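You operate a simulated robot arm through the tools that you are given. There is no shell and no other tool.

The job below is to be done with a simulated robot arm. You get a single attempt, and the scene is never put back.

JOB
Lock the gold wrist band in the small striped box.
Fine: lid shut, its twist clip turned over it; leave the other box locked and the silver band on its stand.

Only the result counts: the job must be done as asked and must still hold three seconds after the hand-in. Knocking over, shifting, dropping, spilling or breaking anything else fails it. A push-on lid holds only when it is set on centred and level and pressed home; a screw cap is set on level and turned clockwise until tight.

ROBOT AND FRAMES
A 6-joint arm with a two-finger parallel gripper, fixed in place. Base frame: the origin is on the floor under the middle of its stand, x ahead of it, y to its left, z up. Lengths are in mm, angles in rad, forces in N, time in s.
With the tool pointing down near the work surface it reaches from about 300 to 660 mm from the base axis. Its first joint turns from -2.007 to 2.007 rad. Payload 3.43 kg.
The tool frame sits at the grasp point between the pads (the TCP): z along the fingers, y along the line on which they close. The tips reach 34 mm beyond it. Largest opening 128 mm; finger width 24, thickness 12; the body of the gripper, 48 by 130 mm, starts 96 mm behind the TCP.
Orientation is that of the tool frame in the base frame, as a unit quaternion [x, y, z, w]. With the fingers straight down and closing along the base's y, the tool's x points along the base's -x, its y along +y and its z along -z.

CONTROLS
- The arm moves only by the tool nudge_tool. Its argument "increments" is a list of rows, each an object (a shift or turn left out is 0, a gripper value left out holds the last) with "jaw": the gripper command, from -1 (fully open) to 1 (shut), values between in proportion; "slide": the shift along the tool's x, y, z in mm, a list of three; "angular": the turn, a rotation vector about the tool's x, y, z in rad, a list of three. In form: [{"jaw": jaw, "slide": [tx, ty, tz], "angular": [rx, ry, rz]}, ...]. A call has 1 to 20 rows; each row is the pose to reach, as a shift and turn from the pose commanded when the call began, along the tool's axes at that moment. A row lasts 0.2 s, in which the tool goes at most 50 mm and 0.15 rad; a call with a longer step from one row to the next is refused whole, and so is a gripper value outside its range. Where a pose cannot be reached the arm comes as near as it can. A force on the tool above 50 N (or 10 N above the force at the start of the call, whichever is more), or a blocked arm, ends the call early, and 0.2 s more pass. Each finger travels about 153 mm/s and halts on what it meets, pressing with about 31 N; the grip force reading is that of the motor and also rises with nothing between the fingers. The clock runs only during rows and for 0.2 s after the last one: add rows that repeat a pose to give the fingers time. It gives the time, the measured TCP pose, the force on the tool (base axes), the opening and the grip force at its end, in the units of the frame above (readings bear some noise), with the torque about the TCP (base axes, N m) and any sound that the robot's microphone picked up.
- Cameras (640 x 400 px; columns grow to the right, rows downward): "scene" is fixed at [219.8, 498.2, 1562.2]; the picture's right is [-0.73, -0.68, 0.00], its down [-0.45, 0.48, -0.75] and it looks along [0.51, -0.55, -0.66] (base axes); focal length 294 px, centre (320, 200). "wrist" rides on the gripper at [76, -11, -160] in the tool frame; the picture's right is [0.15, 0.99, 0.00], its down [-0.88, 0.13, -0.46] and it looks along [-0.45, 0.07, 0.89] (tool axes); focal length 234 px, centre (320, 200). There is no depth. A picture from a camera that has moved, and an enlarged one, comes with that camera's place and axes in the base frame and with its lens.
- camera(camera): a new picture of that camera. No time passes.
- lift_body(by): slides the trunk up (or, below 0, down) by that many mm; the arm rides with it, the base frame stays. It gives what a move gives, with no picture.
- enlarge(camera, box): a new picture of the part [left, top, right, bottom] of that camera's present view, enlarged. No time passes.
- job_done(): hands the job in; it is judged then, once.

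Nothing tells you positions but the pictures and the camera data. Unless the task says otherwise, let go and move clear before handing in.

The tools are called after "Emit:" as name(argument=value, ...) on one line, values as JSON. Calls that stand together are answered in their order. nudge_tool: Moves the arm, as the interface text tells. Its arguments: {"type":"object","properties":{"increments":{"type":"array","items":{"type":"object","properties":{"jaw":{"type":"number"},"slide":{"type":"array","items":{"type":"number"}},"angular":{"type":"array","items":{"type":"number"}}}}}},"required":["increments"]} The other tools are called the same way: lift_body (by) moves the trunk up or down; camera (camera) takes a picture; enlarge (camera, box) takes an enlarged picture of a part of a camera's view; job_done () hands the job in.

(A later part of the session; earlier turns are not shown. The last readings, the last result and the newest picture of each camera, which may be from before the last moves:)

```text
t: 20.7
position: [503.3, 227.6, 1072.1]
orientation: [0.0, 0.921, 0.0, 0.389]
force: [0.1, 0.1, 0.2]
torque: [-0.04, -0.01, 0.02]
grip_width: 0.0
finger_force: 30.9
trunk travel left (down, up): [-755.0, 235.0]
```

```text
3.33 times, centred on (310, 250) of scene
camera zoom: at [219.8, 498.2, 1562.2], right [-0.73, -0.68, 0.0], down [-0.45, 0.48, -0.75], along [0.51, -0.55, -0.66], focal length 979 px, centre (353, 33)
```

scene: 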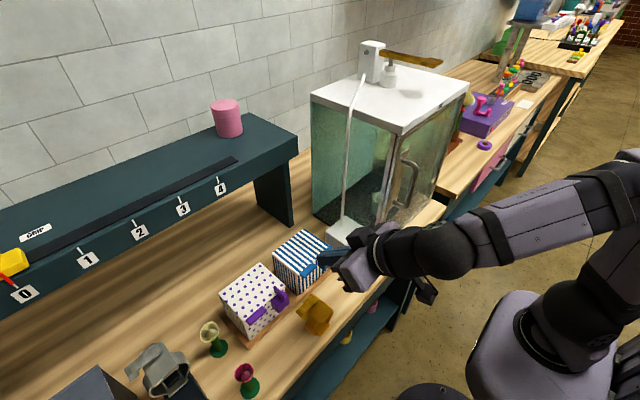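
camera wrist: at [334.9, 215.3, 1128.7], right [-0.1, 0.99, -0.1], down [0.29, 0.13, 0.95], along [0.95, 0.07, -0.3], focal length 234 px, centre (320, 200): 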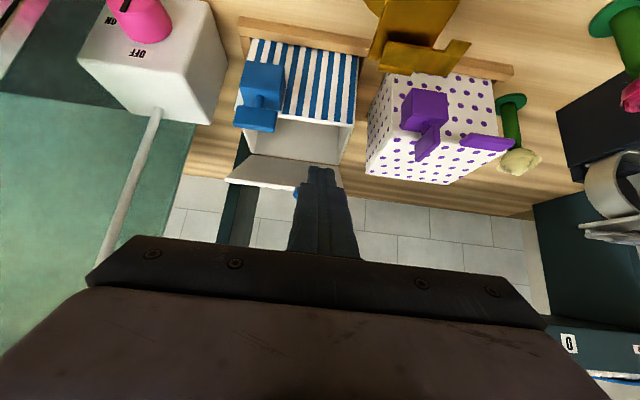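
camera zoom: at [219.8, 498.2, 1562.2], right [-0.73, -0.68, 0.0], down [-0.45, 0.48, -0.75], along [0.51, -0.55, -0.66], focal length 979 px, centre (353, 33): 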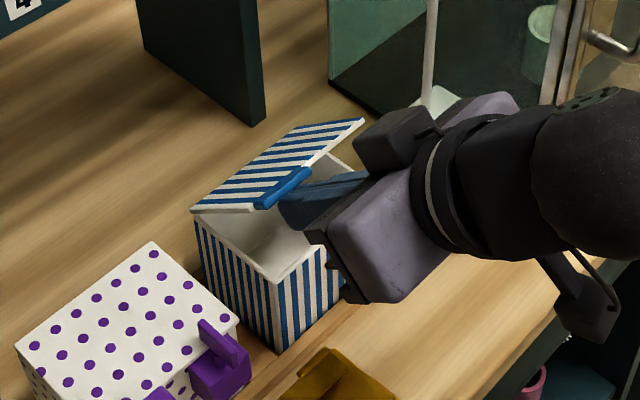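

The lid is open about 40° and its white inside is visible. I'll push forward under the lid toward vertical in small steps.

Emit:
nudge_tool(increments=[{"jaw": 1, "slide": [-7.5, 0, 6.5]}, {"slide": [-15, 0, 13]}, {"slide": [-22.5, 0, 20]}, {"slide": [-29.5, 0, 27]}, {"slide": [-36.5, 0, 34]}, {"slide": [-43, 0, 40.5]}, {"slide": [-43, 0, 40.5]}])

Emit:
camera(camera="wrist")

Emit:
enlarge(camera="scene", box=[250, 190, 370, 310])

```text
t: 22.3
position: [559.9, 227.4, 1073.4]
orientation: [0.0, 0.921, 0.0, 0.389]
force: [-0.3, 0.1, 0.6]
torque: [0.0, -0.03, 0.02]
grip_width: 0.0
finger_force: 30.8
trunk travel left (down, up): [-755.0, 235.0]
```

```text
taken
camera wrist: at [392.3, 215.0, 1130.1], right [-0.1, 0.99, -0.1], down [0.29, 0.13, 0.95], along [0.95, 0.07, -0.3], focal length 234 px, centre (320, 200)
```

wrist: 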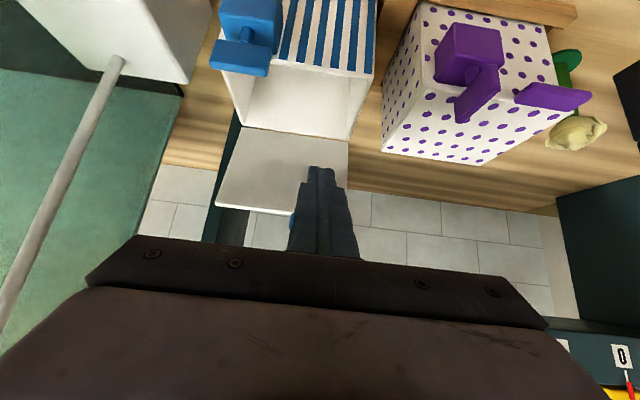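

```text
3.33 times, centred on (310, 250) of scene
camera zoom: at [219.8, 498.2, 1562.2], right [-0.73, -0.68, 0.0], down [-0.45, 0.48, -0.75], along [0.51, -0.55, -0.66], focal length 979 px, centre (353, 33)
```

zoom: 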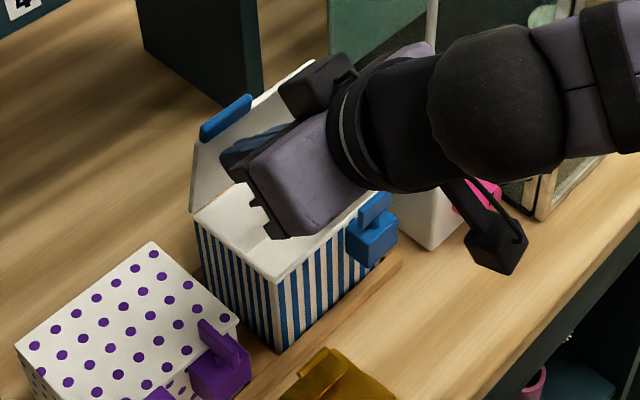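

The lid is nearly vertical. I'll push on another 24 mm to pass vertical and see whether it rests open.

Emit:
nudge_tool(increments=[{"jaw": 1, "slide": [-4.2, 0, 4.3]}, {"slide": [-8.4, 0, 8.6]}, {"slide": [-12.5, 0, 12.9]}, {"slide": [-16.7, 0, 17.2]}, {"slide": [-16.7, 0, 17.2]}])

Emit:
camera(camera="wrist")

Emit:
enlarge(camera="scene", box=[250, 190, 370, 310])

```text
t: 23.5
position: [582.8, 227.6, 1072.5]
orientation: [0.0, 0.921, 0.0, 0.389]
force: [0.3, 0.6, 0.1]
torque: [-0.01, 0.02, -0.02]
grip_width: 0.0
finger_force: 30.9
trunk travel left (down, up): [-755.0, 235.0]
```

```text
taken
camera wrist: at [415.2, 216.3, 1128.8], right [-0.1, 0.99, -0.1], down [0.29, 0.13, 0.95], along [0.95, 0.07, -0.3], focal length 234 px, centre (320, 200)
```

wrist: 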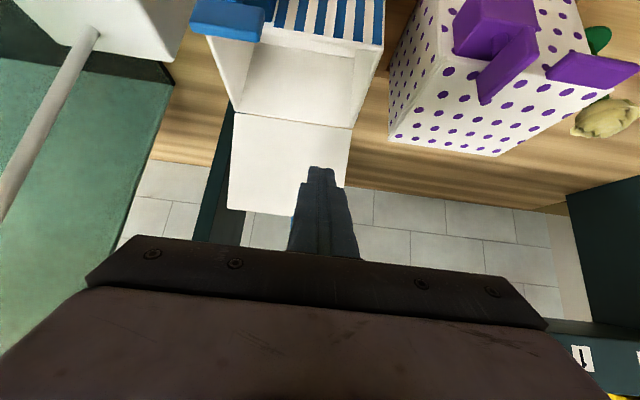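

```text
3.33 times, centred on (310, 250) of scene
camera zoom: at [219.8, 498.2, 1562.2], right [-0.73, -0.68, 0.0], down [-0.45, 0.48, -0.75], along [0.51, -0.55, -0.66], focal length 979 px, centre (353, 33)
```

zoom: 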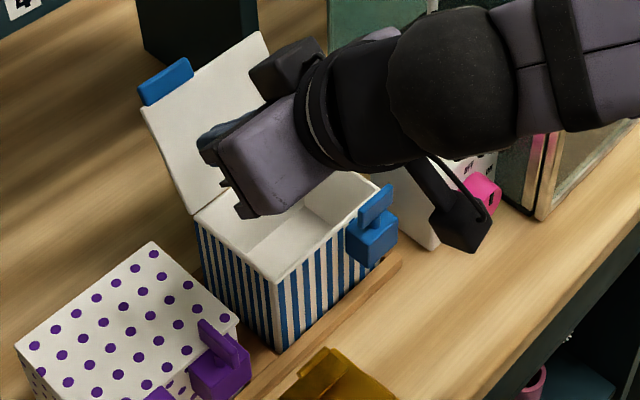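

The lid looks past vertical with no force on the tool. I'll back off and rise to see if it stays open.

Emit:
nudge_tool(increments=[{"jaw": 1, "slide": [7, 0, -7.2]}, {"slide": [20.9, 0, -21.5]}, {"slide": [34.8, 0, -35.9]}, {"slide": [31, 0, -65]}, {"slide": [10, 0, -95]}, {"slide": [-10, 0, -125]}, {"slide": [-10, 0, -125]}])

Emit:
camera(camera="wrist")

Emit:
camera(camera="scene")

Emit:
enlarge(camera="scene", box=[250, 190, 370, 310])

```text
t: 25.1
position: [499.4, 227.1, 1168.1]
orientation: [0.0, 0.921, 0.0, 0.389]
force: [-0.6, -0.2, 0.9]
torque: [-0.01, 0.0, 0.01]
grip_width: 0.0
finger_force: 31.0
trunk travel left (down, up): [-755.0, 235.0]
```

```text
taken
camera wrist: at [331.1, 215.7, 1224.5], right [-0.1, 0.99, -0.11], down [0.29, 0.13, 0.95], along [0.95, 0.07, -0.3], focal length 234 px, centre (320, 200)
```

wrist: 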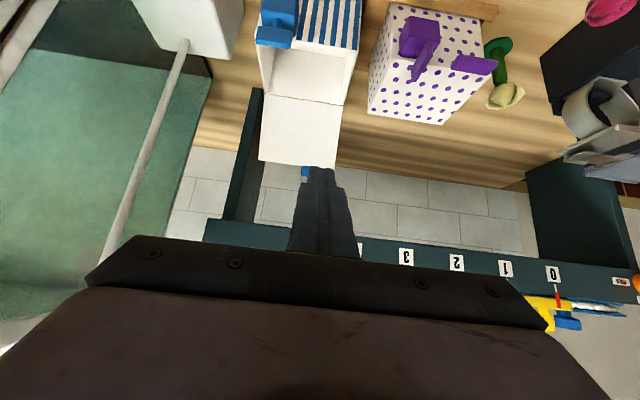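

```text
taken
```

scene: 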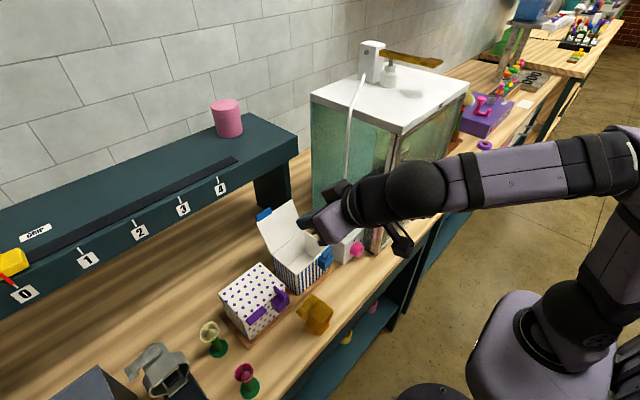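

```text
3.33 times, centred on (310, 250) of scene
camera zoom: at [219.8, 498.2, 1562.2], right [-0.73, -0.68, 0.0], down [-0.45, 0.48, -0.75], along [0.51, -0.55, -0.66], focal length 979 px, centre (353, 33)
```

zoom: 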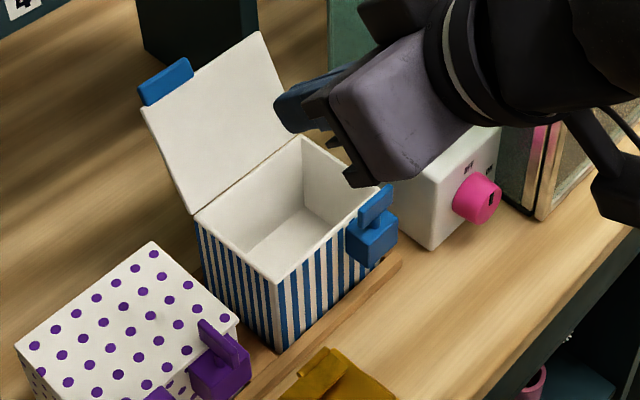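

The lid rests open past vertical. I'll bring the tool back to vertical and look down into the box.

Emit:
nudge_tool(increments=[{"jaw": 1, "angular": [0, 0.14, 0]}, {"angular": [0, 0.28, 0]}, {"angular": [0, 0.42, 0]}, {"angular": [0, 0.56, 0]}, {"angular": [0, 0.7, 0]}, {"angular": [0, 0.8, 0]}, {"angular": [0, 0.8, 0]}])

Emit:
camera(camera="wrist")

Emit:
enlarge(camera="wrist", box=[210, 80, 410, 240])

Emit:
enlarge(camera="scene", box=[250, 190, 370, 310])

```text
t: 26.7
position: [500.5, 225.7, 1167.9]
orientation: [-0.001, 1.0, -0.001, 0.0]
force: [-0.4, 0.5, -0.4]
torque: [-0.01, 0.02, 0.0]
grip_width: 0.0
finger_force: 31.4
trunk travel left (down, up): [-755.0, 235.0]
```

```text
taken
camera wrist: at [423.2, 214.7, 1326.4], right [-0.15, 0.99, 0.0], down [0.88, 0.13, 0.46], along [0.45, 0.07, -0.89], focal length 234 px, centre (320, 200)
```

wrist: 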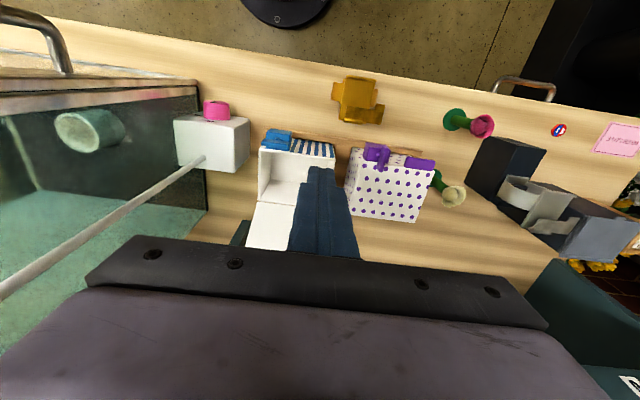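

```text
2.50 times, centred on (310, 160) of wrist
camera zoom: at [423.2, 214.7, 1326.4], right [-0.15, 0.99, 0.0], down [0.88, 0.13, 0.46], along [0.45, 0.07, -0.89], focal length 585 px, centre (345, 300)
```

zoom: 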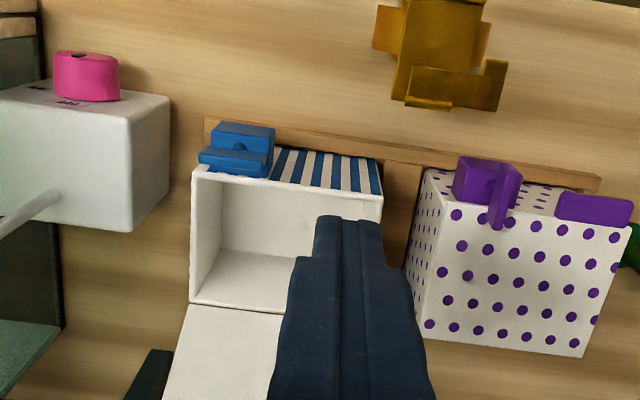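

```text
3.33 times, centred on (310, 250) of scene
camera zoom: at [219.8, 498.2, 1562.2], right [-0.73, -0.68, 0.0], down [-0.45, 0.48, -0.75], along [0.51, -0.55, -0.66], focal length 979 px, centre (353, 33)
```

zoom: 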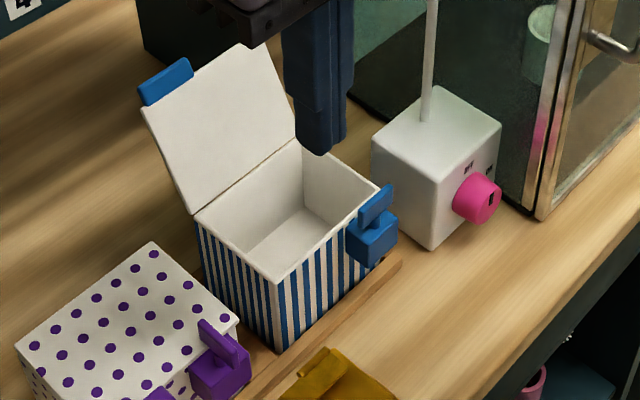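

The box interior reads about x 521–602, y 146–246, with its floor at about z 918 and rim at about 998. Next I'll move above the gold band with open jaws to refine its position.

Emit:
nudge_tool(increments=[{"jaw": 0, "slide": [25, 14, 10]}, {"jaw": -0.7, "slide": [50, 28, 40]}, {"jaw": -0.7, "slide": [75, 42, 70]}, {"jaw": -0.7, "slide": [75, 42, 93]}, {"jaw": -0.7, "slide": [75, 42, 93]}])

Emit:
camera(camera="wrist")

Emit:
enlarge(camera="wrist", box=[270, 120, 380, 240])

Emit:
enlarge(camera="scene", box=[280, 270, 360, 350])

```text
t: 27.9
position: [426.9, 270.5, 1075.9]
orientation: [0.0, 1.0, 0.0, -0.001]
force: [1.1, -0.5, -0.2]
torque: [-0.01, 0.02, 0.0]
grip_width: 108.7
finger_force: 0.1
trunk travel left (down, up): [-755.0, 235.0]
```

```text
taken
camera wrist: at [351.0, 258.0, 1234.6], right [-0.15, 0.99, 0.0], down [0.88, 0.13, 0.46], along [0.45, 0.07, -0.89], focal length 234 px, centre (320, 200)
```

wrist: 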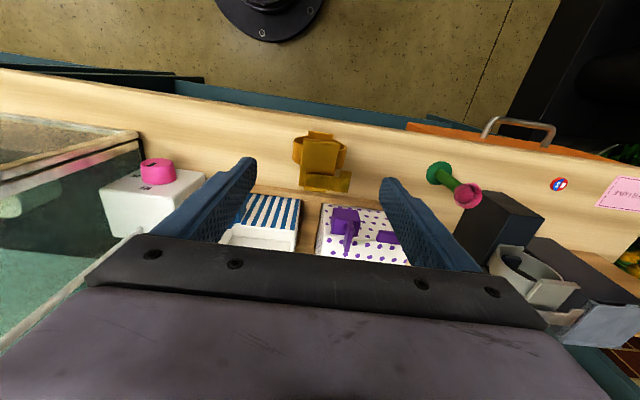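

```text
3.33 times, centred on (325, 180) of wrist
camera zoom: at [351.0, 258.0, 1234.6], right [-0.15, 0.99, 0.0], down [0.88, 0.13, 0.46], along [0.45, 0.07, -0.89], focal length 781 px, centre (303, 267)
```

zoom: 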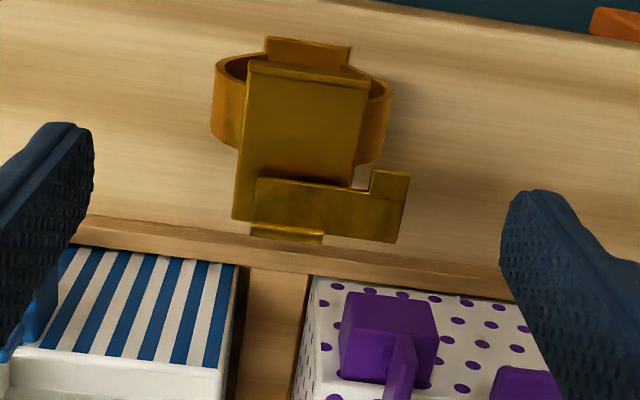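

```text
5.00 times, centred on (320, 310) of scene
camera zoom: at [219.8, 498.2, 1562.2], right [-0.73, -0.68, 0.0], down [-0.45, 0.48, -0.75], along [0.51, -0.55, -0.66], focal length 1468 px, centre (320, -350)
```

zoom: 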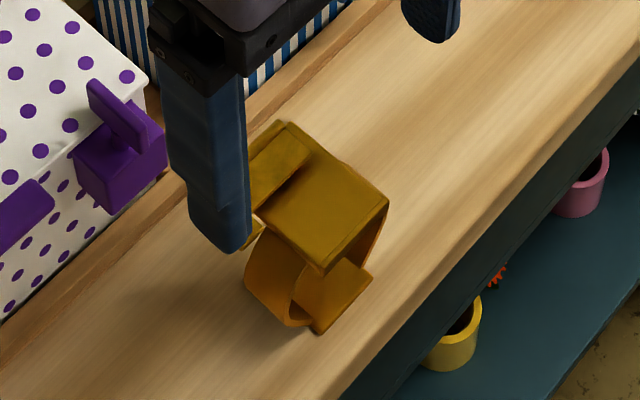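

The ring spans y≈235–303 and x≈422–447, with the hook's toe starting at x≈440. The box leaves little room for the fingers, so I'll check the finger profile first.

Emit:
enlarge(camera="wrist", box=[130, 140, 270, 260])

Emit:
enlarge(camera="wrist", box=[370, 160, 510, 280])

Emit:
enlarge(camera="scene", box=[290, 220, 390, 330])

```text
3.33 times, centred on (200, 200) of wrist
camera zoom: at [351.0, 258.0, 1234.6], right [-0.15, 0.99, 0.0], down [0.88, 0.13, 0.46], along [0.45, 0.07, -0.89], focal length 781 px, centre (720, 200)
```

zoom: 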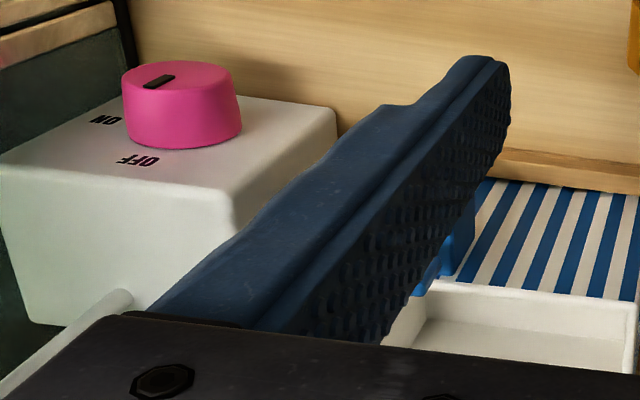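

```text
3.33 times, centred on (440, 220) of wrist
camera zoom: at [351.0, 258.0, 1234.6], right [-0.15, 0.99, 0.0], down [0.88, 0.13, 0.46], along [0.45, 0.07, -0.89], focal length 781 px, centre (-80, 133)
```

zoom: 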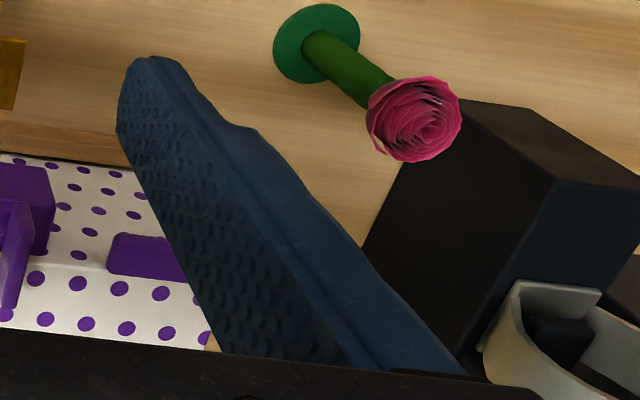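

```text
3.64 times, centred on (340, 275) of scene
camera zoom: at [219.8, 498.2, 1562.2], right [-0.73, -0.68, 0.0], down [-0.45, 0.48, -0.75], along [0.51, -0.55, -0.66], focal length 1068 px, centre (247, -73)
```

zoom: 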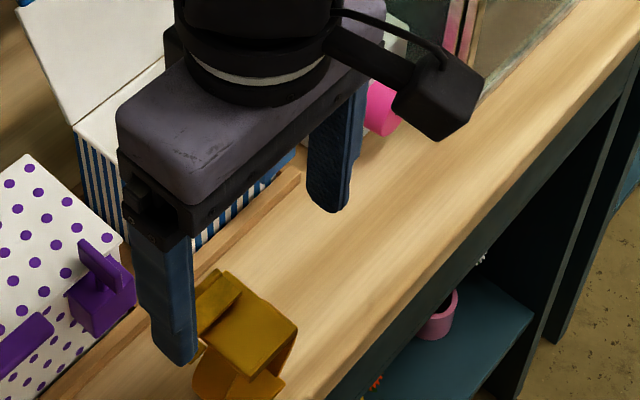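

The fingers stay 12 mm thick up to 11 mm behind the TCP, then grow to about 16 mm, so I'll grip high on the ring. I'll descend around it, keeping clear of the hook toe, and close gently.

Emit:
nudge_tool(increments=[{"jaw": -0.7, "slide": [2.2, -0.5, 35]}, {"slide": [2.2, -0.5, 70]}, {"slide": [2.2, -0.5, 100]}, {"slide": [2.2, -0.5, 114.5]}, {"slide": [2.2, -0.5, 114.5]}, {"jaw": -0.25, "slide": [2.2, -0.5, 114.5]}, {"jaw": -0.25, "slide": [2.2, -0.5, 114.5]}])

Emit:
enlarge(camera="wrist", box=[220, 100, 420, 250])

Emit:
enlarge(camera="scene", box=[280, 260, 360, 350])

```text
t: 29.5
position: [422.7, 269.5, 959.1]
orientation: [0.0, 1.0, 0.0, 0.0]
force: [0.5, 0.7, -0.4]
torque: [-0.01, -0.05, 0.0]
grip_width: 79.9
finger_force: 0.1
trunk travel left (down, up): [-755.0, 235.0]
```

```text
2.67 times, centred on (320, 175) of wrist
camera zoom: at [346.1, 257.4, 1118.3], right [-0.15, 0.99, 0.0], down [0.88, 0.13, 0.46], along [0.45, 0.07, -0.89], focal length 624 px, centre (320, 267)
```

zoom: 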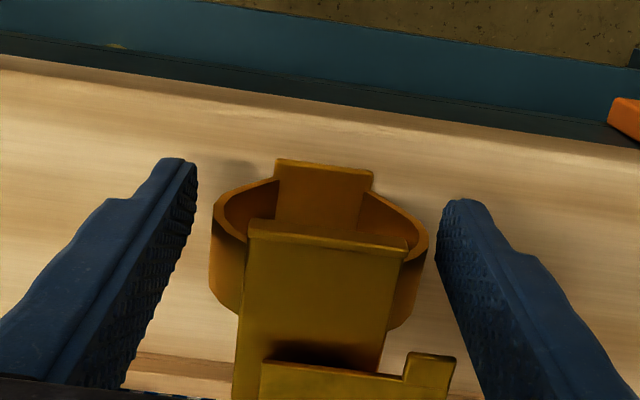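

```text
4.44 times, centred on (320, 305) of scene
camera zoom: at [219.8, 498.2, 1562.2], right [-0.73, -0.68, 0.0], down [-0.45, 0.48, -0.75], along [0.51, -0.55, -0.66], focal length 1305 px, centre (320, -267)
```

zoom: 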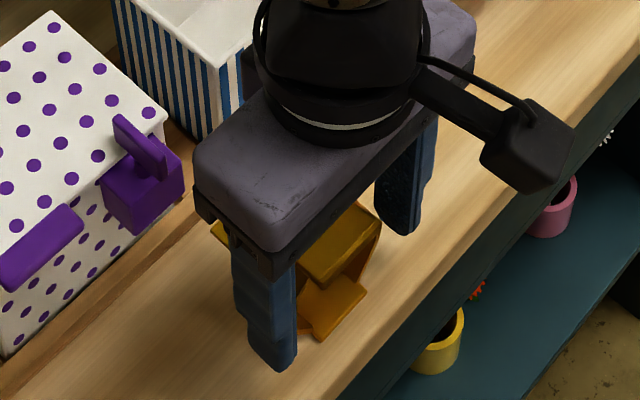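

The fingers are well placed either side of the ring. I'll shift 2.6 mm forward and close.

Emit:
nudge_tool(increments=[{"jaw": -0.25, "slide": [-2.6, 0.6, 0]}, {"slide": [-2.6, 0.6, 0]}, {"jaw": -0.1, "slide": [-2.6, 0.6, 0]}, {"jaw": 0.1, "slide": [-2.6, 0.6, 0]}, {"jaw": 0.3, "slide": [-2.6, 0.6, 0]}, {"jaw": 0.3, "slide": [-2.6, 0.6, 0]}])

Emit:
enlarge(camera="wrist", box=[220, 100, 420, 250])

Emit:
enlarge(camera="scene", box=[280, 260, 360, 350])

```text
t: 30.9
position: [426.1, 270.8, 959.5]
orientation: [0.0, 1.0, 0.0, 0.0]
force: [0.1, 0.3, -0.9]
torque: [-0.04, -0.04, 0.0]
grip_width: 68.6
finger_force: 31.1
trunk travel left (down, up): [-755.0, 235.0]
```

```text
2.67 times, centred on (320, 175) of wrist
camera zoom: at [349.1, 258.1, 1118.7], right [-0.15, 0.99, 0.0], down [0.88, 0.13, 0.46], along [0.45, 0.07, -0.89], focal length 624 px, centre (320, 267)
```

zoom: 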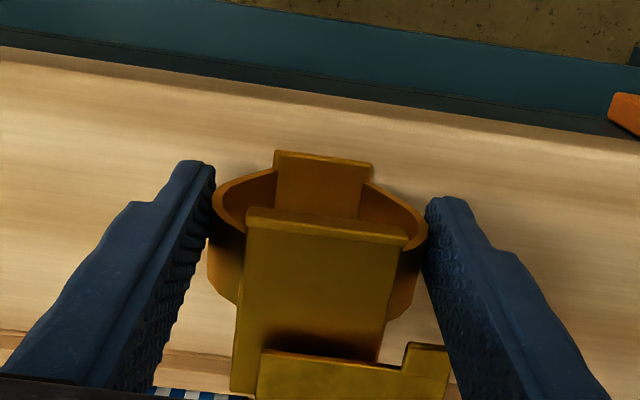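

```text
4.44 times, centred on (320, 305) of scene
camera zoom: at [219.8, 498.2, 1562.2], right [-0.73, -0.68, 0.0], down [-0.45, 0.48, -0.75], along [0.51, -0.55, -0.66], focal length 1305 px, centre (320, -267)
```

zoom: 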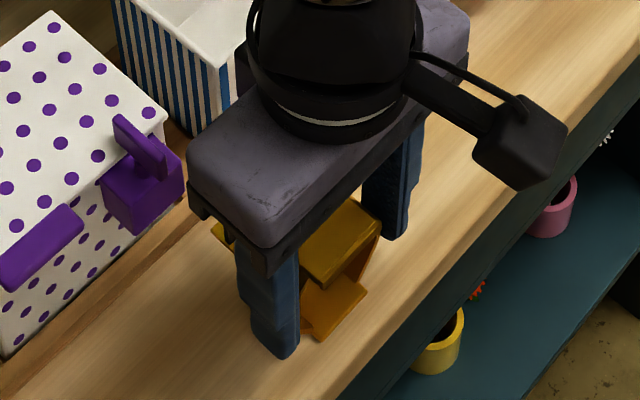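

I've gripped the band at 68.6 mm, right on the ring. I'll lift it a little and check for slip or tilt.

Emit:
nudge_tool(increments=[{"jaw": 0.3, "slide": [0, 0, -5]}, {"slide": [0, 0, -15]}, {"slide": [0, 0, -30]}, {"slide": [0, 0, -30]}])

Emit:
enlarge(camera="wrist", box=[220, 100, 420, 250])

Emit:
enlarge(camera="scene", box=[280, 260, 360, 350])

```text
t: 31.9
position: [426.3, 269.5, 989.2]
orientation: [-0.001, 1.0, 0.001, 0.0]
force: [0.3, 0.1, -1.6]
torque: [0.03, 0.0, -0.05]
grip_width: 68.3
finger_force: 31.0
trunk travel left (down, up): [-755.0, 235.0]
```

```text
2.67 times, centred on (320, 175) of wrist
camera zoom: at [350.2, 257.9, 1148.1], right [-0.15, 0.99, 0.0], down [0.88, 0.13, 0.46], along [0.45, 0.07, -0.89], focal length 624 px, centre (320, 267)
```

zoom: 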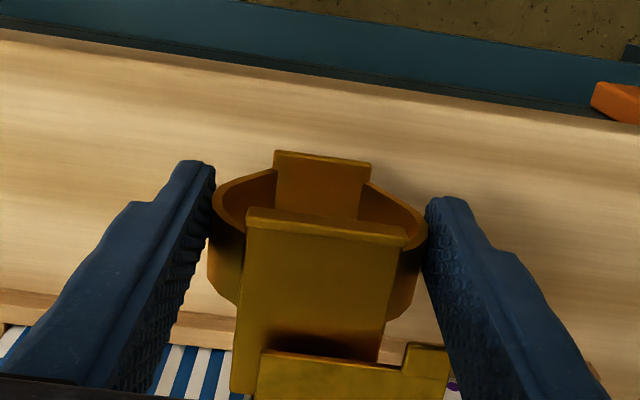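

```text
4.44 times, centred on (320, 305) of scene
camera zoom: at [219.8, 498.2, 1562.2], right [-0.73, -0.68, 0.0], down [-0.45, 0.48, -0.75], along [0.51, -0.55, -0.66], focal length 1305 px, centre (320, -267)
```

zoom: 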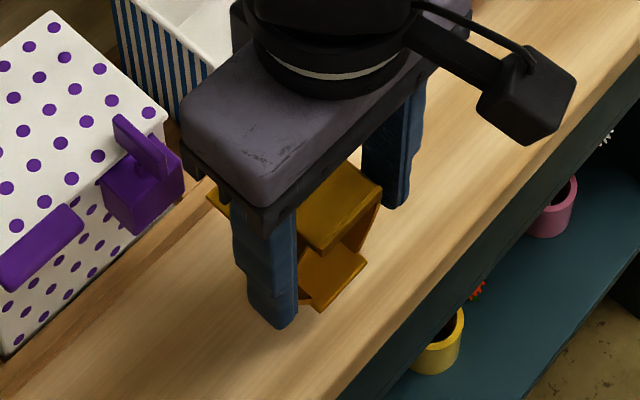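

The band is held level with no slip. I'll raise it straight up, then carry it over above the open box.

Emit:
nudge_tool(increments=[{"jaw": 0.3, "slide": [0, 0, -40]}, {"slide": [0, 0, -80]}, {"slide": [0, 0, -121]}, {"slide": [-25, -15, -121]}, {"slide": [-50, -30, -121]}, {"slide": [-75, -45, -121]}, {"slide": [-100, -60, -121]}, {"slide": [-120, -73, -121]}, {"slide": [-120, -73, -121]}, {"slide": [-120, -73, -121]}])

Emit:
camera(camera="wrist")

Emit:
enlarge(camera="wrist", box=[220, 100, 420, 250])

Emit:
camera(camera="scene")

Emit:
enlarge(camera="scene", box=[240, 170, 360, 300])

```text
t: 34.1
position: [547.2, 197.7, 1112.9]
orientation: [0.0, 1.0, 0.001, 0.0]
force: [0.5, -0.7, -0.4]
torque: [-0.02, 0.03, 0.02]
grip_width: 68.1
finger_force: 30.9
trunk travel left (down, up): [-755.0, 235.0]
```

```text
taken
camera wrist: at [469.8, 185.5, 1271.2], right [-0.15, 0.99, 0.0], down [0.88, 0.13, 0.46], along [0.45, 0.07, -0.89], focal length 234 px, centre (320, 200)
```

wrist: 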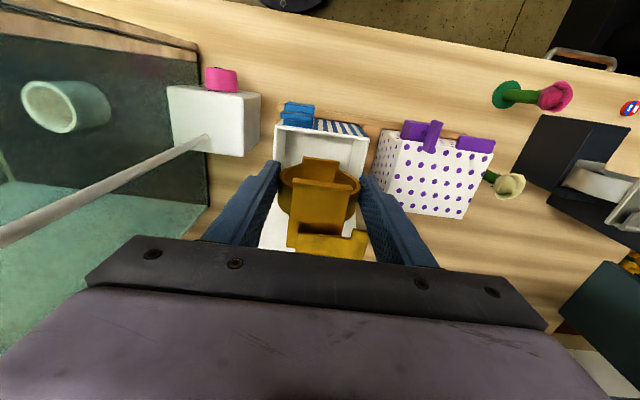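

```text
2.67 times, centred on (320, 175) of wrist
camera zoom: at [469.8, 185.5, 1271.2], right [-0.15, 0.99, 0.0], down [0.88, 0.13, 0.46], along [0.45, 0.07, -0.89], focal length 624 px, centre (320, 267)
```

zoom: 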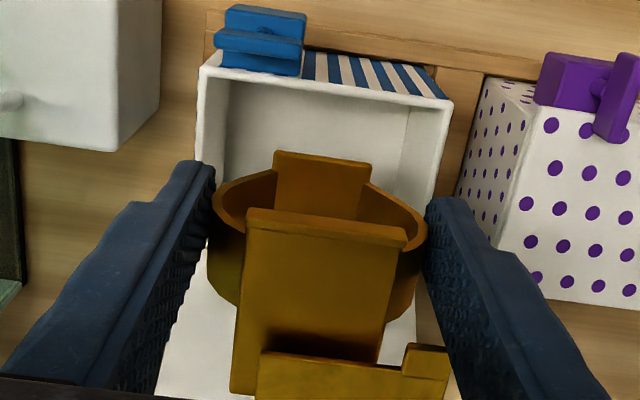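

```text
taken
```

scene: 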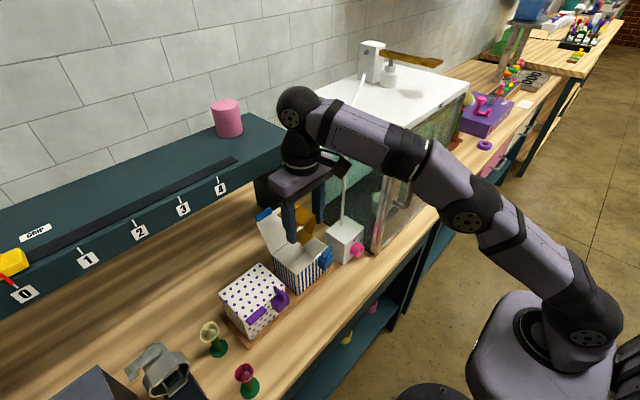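

```text
3.08 times, centred on (300, 235) of scene
camera zoom: at [219.8, 498.2, 1562.2], right [-0.73, -0.68, 0.0], down [-0.45, 0.48, -0.75], along [0.51, -0.55, -0.66], focal length 904 px, centre (382, 92)
```

zoom: 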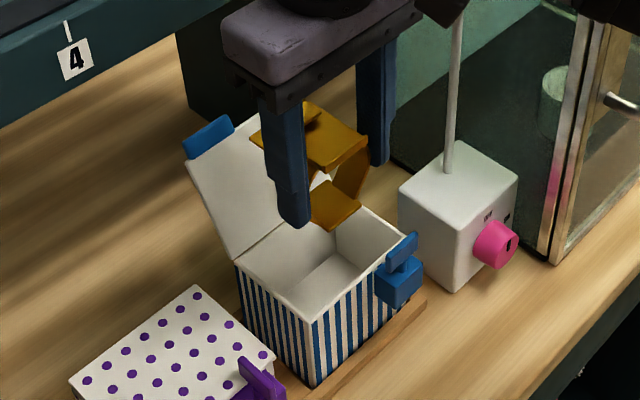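

The band is above the box. I'll zoom on the rim to centre it before lowering.

Emit:
enlarge(camera="wrist", box=[265, 110, 325, 170])

Emit:
enlarge(camera="wrist", box=[325, 120, 405, 200])

```text
6.67 times, centred on (295, 140) of wrist
camera zoom: at [469.8, 185.5, 1271.2], right [-0.15, 0.99, 0.0], down [0.88, 0.13, 0.46], along [0.45, 0.07, -0.89], focal length 1561 px, centre (487, 600)
```

zoom: 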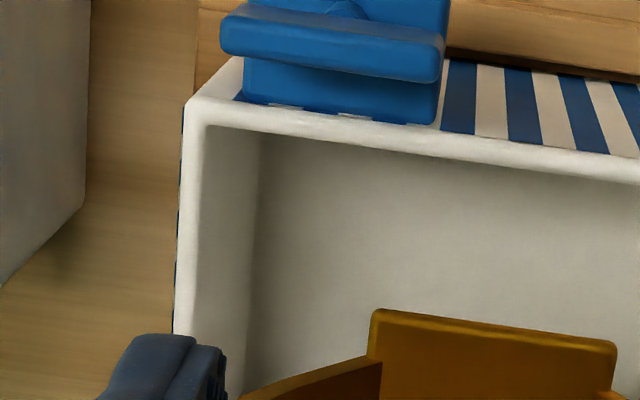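

```text
5.00 times, centred on (365, 160) of wrist
camera zoom: at [469.8, 185.5, 1271.2], right [-0.15, 0.99, 0.0], down [0.88, 0.13, 0.46], along [0.45, 0.07, -0.89], focal length 1171 px, centre (95, 400)
```

zoom: 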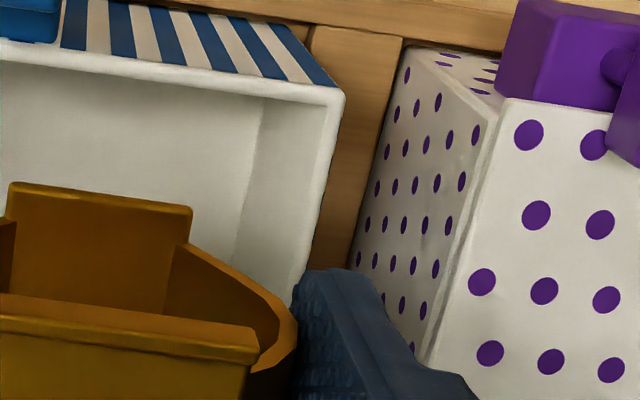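

The interior centre is about (563, 196.3), so I need a 1 mm correction in y. I'll lower the band into the box most of the way and watch the forces.

Emit:
nudge_tool(increments=[{"jaw": 0.3, "slide": [-1, -1, 0]}, {"slide": [-1, -1, 25]}, {"slide": [-1, -1, 50]}, {"slide": [-1, -1, 70]}, {"slide": [-1, -1, 85]}, {"slide": [-1, -1, 95]}, {"slide": [-1, -1, 105]}, {"slide": [-1, -1, 105]}])

Emit:
enlarge(camera="wrist", box=[220, 100, 420, 250])

Emit:
enlarge(camera="scene", box=[250, 190, 350, 300])

```text
t: 35.9
position: [550.8, 194.2, 1008.2]
orientation: [0.001, 1.0, 0.0, 0.001]
force: [-0.3, 0.3, -0.9]
torque: [-0.01, 0.01, 0.03]
grip_width: 68.3
finger_force: 30.4
trunk travel left (down, up): [-755.0, 235.0]
```

```text
2.67 times, centred on (320, 175) of wrist
camera zoom: at [473.3, 182.1, 1165.3], right [-0.15, 0.99, 0.0], down [0.88, 0.13, 0.46], along [0.45, 0.07, -0.89], focal length 624 px, centre (320, 267)
```

zoom: 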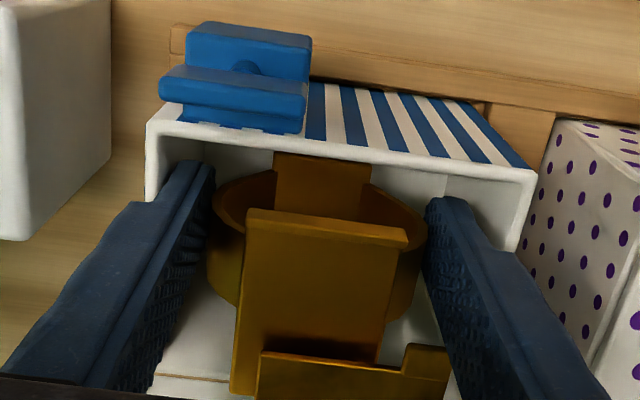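

```text
3.64 times, centred on (300, 245) of scene
camera zoom: at [219.8, 498.2, 1562.2], right [-0.73, -0.68, 0.0], down [-0.45, 0.48, -0.75], along [0.51, -0.55, -0.66], focal length 1068 px, centre (393, 36)
```

zoom: 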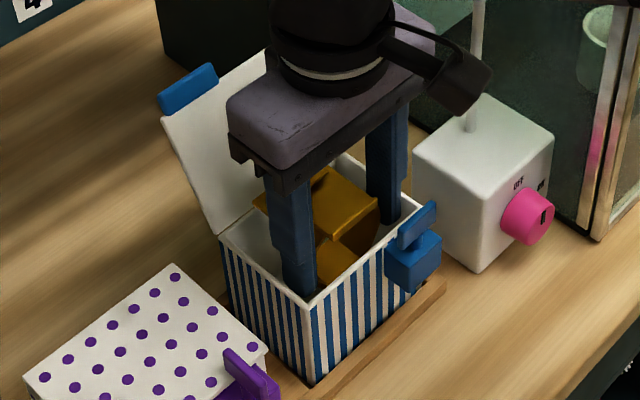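

The fingers are inside the rim without contact, but y has drifted to 194. I'll re-centre and keep lowering in small steps, watching for floor contact.

Emit:
nudge_tool(increments=[{"jaw": 0.3, "slide": [1.5, 2.3, 0]}, {"slide": [1.5, 2.3, 6]}, {"slide": [1.5, 2.3, 12]}, {"slide": [1.5, 2.3, 18]}, {"slide": [1.5, 2.3, 18]}])

Emit:
enlarge(camera="wrist", box=[220, 100, 420, 250])

Emit:
enlarge(camera="scene", box=[250, 190, 350, 300])

```text
t: 37.1
position: [546.9, 197.6, 988.5]
orientation: [-0.001, 1.0, -0.001, 0.0]
force: [-0.9, 0.2, -0.5]
torque: [-0.01, 0.0, -0.02]
grip_width: 68.7
finger_force: 30.9
trunk travel left (down, up): [-755.0, 235.0]
```

```text
2.67 times, centred on (320, 175) of wrist
camera zoom: at [470.0, 185.9, 1148.0], right [-0.15, 0.99, 0.0], down [0.88, 0.13, 0.46], along [0.45, 0.07, -0.89], focal length 624 px, centre (320, 267)
```

zoom: 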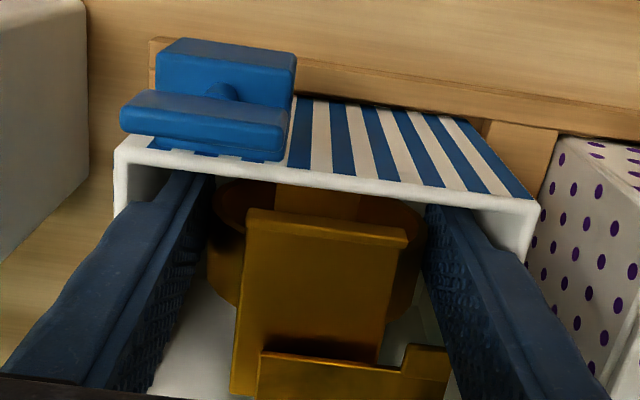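

```text
3.64 times, centred on (300, 245) of scene
camera zoom: at [219.8, 498.2, 1562.2], right [-0.73, -0.68, 0.0], down [-0.45, 0.48, -0.75], along [0.51, -0.55, -0.66], focal length 1068 px, centre (393, 36)
```

zoom: 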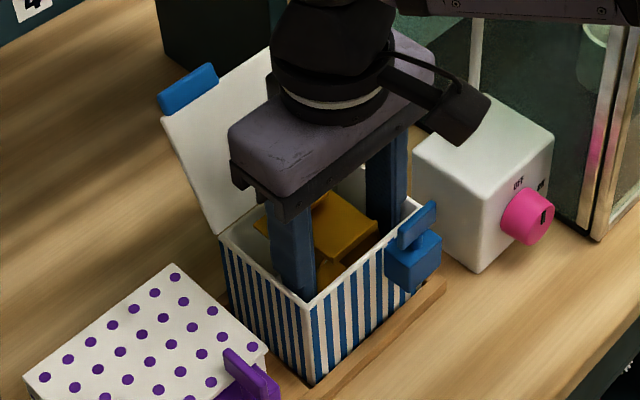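

Still no contact. I'll lower further in 3 mm steps.

Emit:
nudge_tool(increments=[{"jaw": 0.3, "slide": [0, -0.5, 3]}, {"slide": [0, -0.5, 6]}, {"slide": [0, -0.5, 9]}, {"slide": [0, -0.5, 9]}])

Emit:
enlarge(camera="scene", box=[250, 190, 350, 300])

```text
t: 38.1
position: [548.3, 197.4, 978.7]
orientation: [0.0, 1.0, 0.001, 0.0]
force: [-0.4, 0.4, -0.4]
torque: [0.01, -0.01, 0.04]
grip_width: 68.3
finger_force: 30.7
trunk travel left (down, up): [-755.0, 235.0]
```

```text
3.64 times, centred on (300, 245) of scene
camera zoom: at [219.8, 498.2, 1562.2], right [-0.73, -0.68, 0.0], down [-0.45, 0.48, -0.75], along [0.51, -0.55, -0.66], focal length 1068 px, centre (393, 36)
```

zoom: 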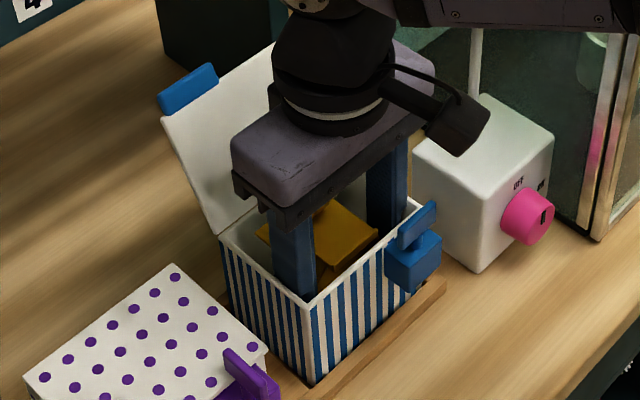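

Emit:
nudge_tool(increments=[{"jaw": 0.3, "slide": [0, 0, 2]}, {"slide": [0, 0, 4]}, {"slide": [0, 0, 6]}, {"slide": [0, 0, 6]}])

Emit:
enlarge(camera="wrist", box=[220, 100, 420, 250])

```text
t: 39.1
position: [545.3, 198.5, 971.9]
orientation: [0.0, 1.0, 0.0, 0.0]
force: [0.6, 0.7, 0.2]
torque: [-0.01, 0.03, -0.01]
grip_width: 68.4
finger_force: 31.0
trunk travel left (down, up): [-755.0, 235.0]
```

```text
2.67 times, centred on (320, 175) of wrist
camera zoom: at [469.5, 186.0, 1132.0], right [-0.15, 0.99, 0.0], down [0.88, 0.13, 0.46], along [0.45, 0.07, -0.89], focal length 624 px, centre (320, 267)
```

zoom: 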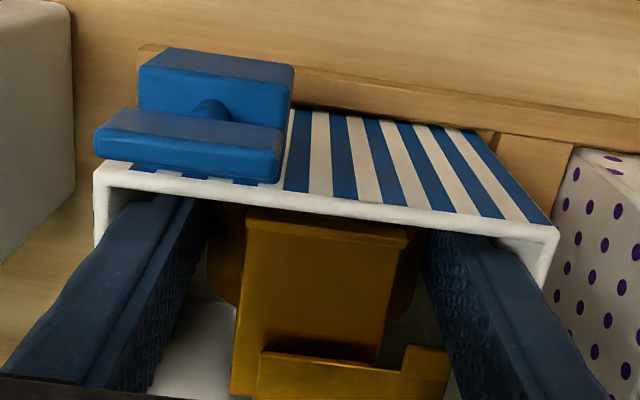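

Still no contact at z≈972.5. I'll continue down in small steps.

Emit:
nudge_tool(increments=[{"jaw": 0.3, "slide": [0, -0.5, 1.5]}, {"slide": [0, -0.5, 3]}, {"slide": [0, -0.5, 4.5]}, {"slide": [0, -0.5, 4.5]}])

Emit:
enlarge(camera="scene", box=[250, 190, 350, 300])

```text
t: 40.1
position: [546.9, 196.9, 971.7]
orientation: [0.0, 1.0, 0.001, 0.003]
force: [-0.4, -0.5, 18.6]
torque: [-0.13, 0.26, 0.02]
grip_width: 68.4
finger_force: 31.2
trunk travel left (down, up): [-755.0, 235.0]
```

```text
3.64 times, centred on (300, 245) of scene
camera zoom: at [219.8, 498.2, 1562.2], right [-0.73, -0.68, 0.0], down [-0.45, 0.48, -0.75], along [0.51, -0.55, -0.66], focal length 1068 px, centre (393, 36)
```

zoom: 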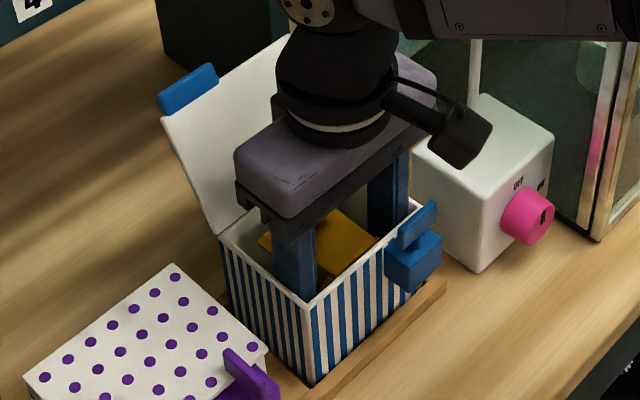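

The floor contact shows 18.6 N at z≈971.5. I'll relieve that pressure, then open only a few millimetres to release the band.

Emit:
nudge_tool(increments=[{"jaw": 0.3, "slide": [0, 0, -2]}, {"slide": [0, 0, -3]}, {"slide": [0, 0, -3]}])

Emit:
enlarge(camera="wrist", box=[220, 100, 420, 250])

```text
t: 40.9
position: [545.7, 197.3, 971.3]
orientation: [-0.001, 1.0, 0.001, 0.0]
force: [2.1, 2.2, 7.8]
torque: [0.18, -0.28, 0.0]
grip_width: 68.4
finger_force: 31.3
trunk travel left (down, up): [-755.0, 235.0]
```

```text
2.67 times, centred on (320, 175) of wrist
camera zoom: at [469.3, 185.2, 1130.4], right [-0.15, 0.99, 0.0], down [0.88, 0.13, 0.46], along [0.45, 0.07, -0.89], focal length 624 px, centre (320, 267)
```

zoom: 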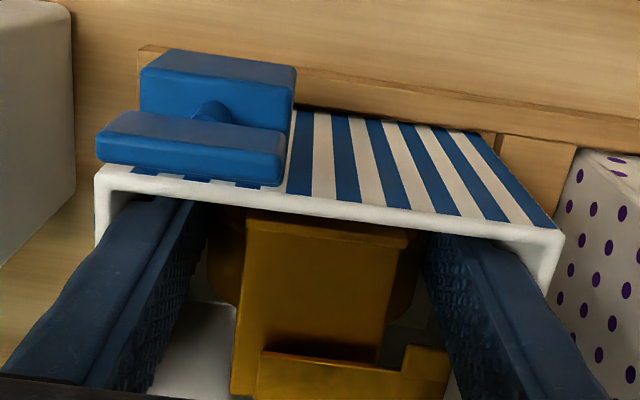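

Emit:
nudge_tool(increments=[{"jaw": -0.1}, {"jaw": -0.13}, {"jaw": -0.16}, {"jaw": -0.16}])

Emit:
enlarge(camera="wrist", box=[220, 100, 420, 250])

Emit:
enlarge(camera="scene", box=[250, 190, 350, 300])

```text
t: 41.9
position: [546.4, 197.3, 971.5]
orientation: [0.0, 1.0, 0.001, 0.0]
force: [-0.5, 2.4, -5.0]
torque: [0.01, -0.01, -0.03]
grip_width: 69.9
finger_force: 0.0
trunk travel left (down, up): [-755.0, 235.0]
```

```text
2.67 times, centred on (320, 175) of wrist
camera zoom: at [470.1, 185.4, 1129.9], right [-0.15, 0.99, 0.0], down [0.88, 0.13, 0.45], along [0.45, 0.07, -0.89], focal length 624 px, centre (320, 267)
```

zoom: 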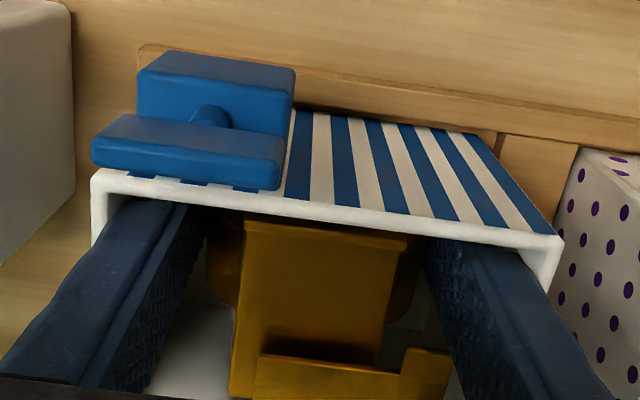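

```text
3.64 times, centred on (300, 245) of scene
camera zoom: at [219.8, 498.2, 1562.2], right [-0.73, -0.68, 0.0], down [-0.45, 0.48, -0.75], along [0.51, -0.55, -0.66], focal length 1068 px, centre (393, 36)
```

zoom: 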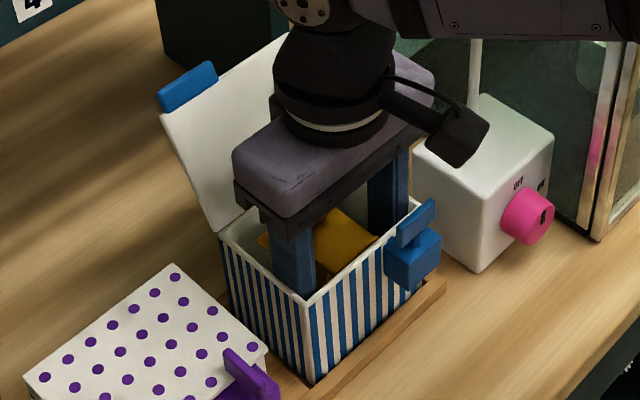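

The fingers have let go (70 mm, zero force), though their thicker roots touch the walls. I'll ease straight up with the jaws at 70 mm until the roots clear the rim, then open a bit more.

Emit:
nudge_tool(increments=[{"jaw": -0.1, "slide": [0, 0, -2]}, {"jaw": -0.1, "slide": [0, 0, -5]}, {"jaw": -0.1, "slide": [0, 0, -8]}, {"jaw": -0.1, "slide": [0, 0, -12]}, {"jaw": -0.1, "slide": [0, 0, -12]}])

Emit:
enlarge(camera="wrist", box=[220, 100, 420, 250])

Emit:
enlarge(camera="scene", box=[250, 190, 350, 300])

```text
t: 43.1
position: [546.7, 196.2, 984.0]
orientation: [0.0, 1.0, 0.0, -0.001]
force: [-0.5, 3.4, -0.7]
torque: [0.07, 0.01, -0.01]
grip_width: 69.2
finger_force: 0.2
trunk travel left (down, up): [-755.0, 235.0]
```

```text
2.67 times, centred on (320, 175) of wrist
camera zoom: at [470.4, 184.8, 1142.0], right [-0.15, 0.99, 0.0], down [0.88, 0.13, 0.46], along [0.45, 0.07, -0.89], focal length 624 px, centre (320, 267)
```

zoom: 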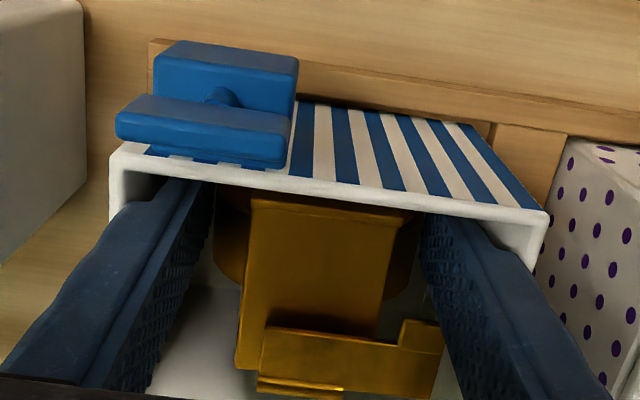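

```text
3.64 times, centred on (300, 245) of scene
camera zoom: at [219.8, 498.2, 1562.2], right [-0.73, -0.68, 0.0], down [-0.45, 0.48, -0.75], along [0.51, -0.55, -0.66], focal length 1068 px, centre (393, 36)
```

zoom: 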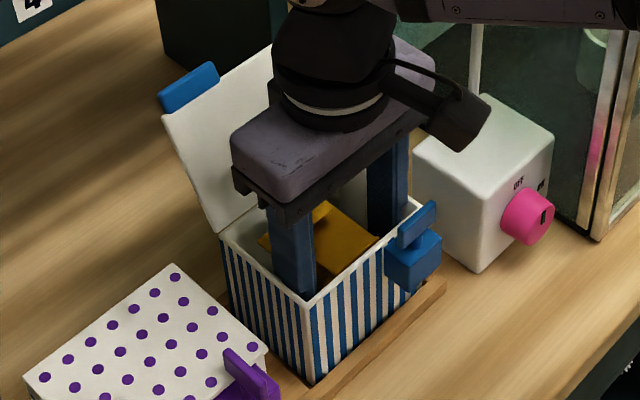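

The band stays down as the hand rises. I'll continue up and out of the box.

Emit:
nudge_tool(increments=[{"jaw": -0.1, "slide": [0, 0, -6]}, {"jaw": -0.1, "slide": [0, 0, -14]}, {"jaw": -0.1, "slide": [0, 0, -24]}, {"jaw": -0.1, "slide": [0, 0, -36]}, {"jaw": -0.1, "slide": [0, 0, -60]}, {"jaw": -0.1, "slide": [0, 0, -90]}, {"jaw": -0.1, "slide": [0, 0, -120]}, {"jaw": -0.1, "slide": [0, 0, -120]}])

Emit:
camera(camera="wrist")

Emit:
enlarge(camera="wrist", box=[240, 90, 400, 240])

Emit:
enlarge(camera="scene", box=[250, 190, 350, 300])

```text
t: 44.9
position: [544.4, 196.8, 1103.1]
orientation: [0.0, 1.0, -0.001, 0.0]
force: [-0.6, 0.1, 0.3]
torque: [0.0, 0.0, 0.0]
grip_width: 70.2
finger_force: 0.0
trunk travel left (down, up): [-755.0, 235.0]
```

```text
taken
camera wrist: at [468.5, 185.0, 1262.4], right [-0.15, 0.99, 0.0], down [0.88, 0.13, 0.46], along [0.45, 0.07, -0.89], focal length 234 px, centre (320, 200)
```

wrist: 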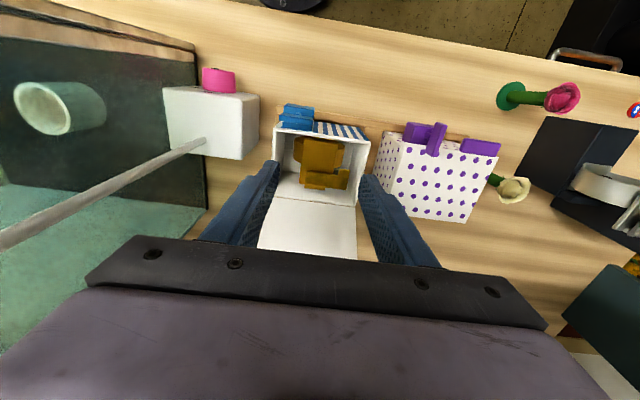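

```text
2.67 times, centred on (320, 165) of wrist
camera zoom: at [468.5, 185.0, 1262.4], right [-0.15, 0.99, 0.0], down [0.88, 0.13, 0.46], along [0.45, 0.07, -0.89], focal length 624 px, centre (320, 293)
```

zoom: 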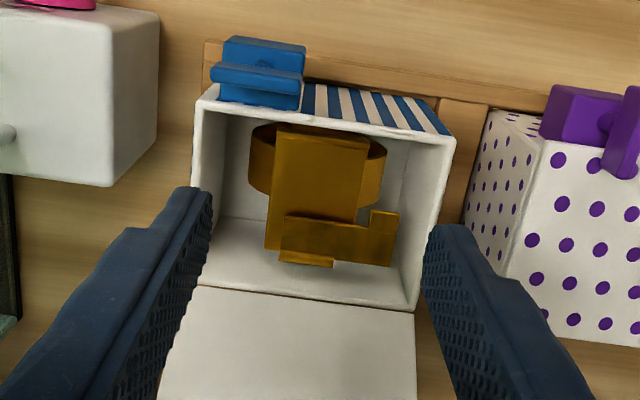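

```text
3.64 times, centred on (300, 245) of scene
camera zoom: at [219.8, 498.2, 1562.2], right [-0.73, -0.68, 0.0], down [-0.45, 0.48, -0.75], along [0.51, -0.55, -0.66], focal length 1068 px, centre (393, 36)
```

zoom: 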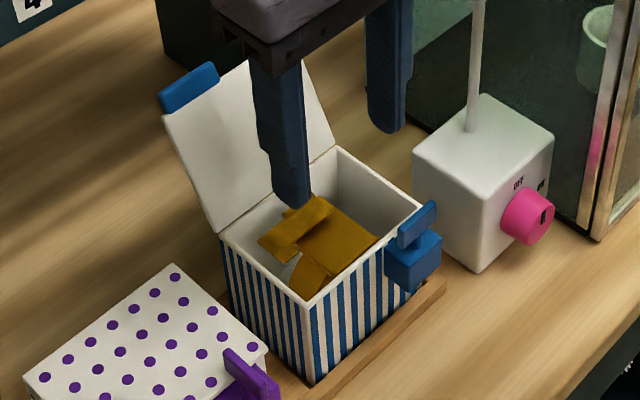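

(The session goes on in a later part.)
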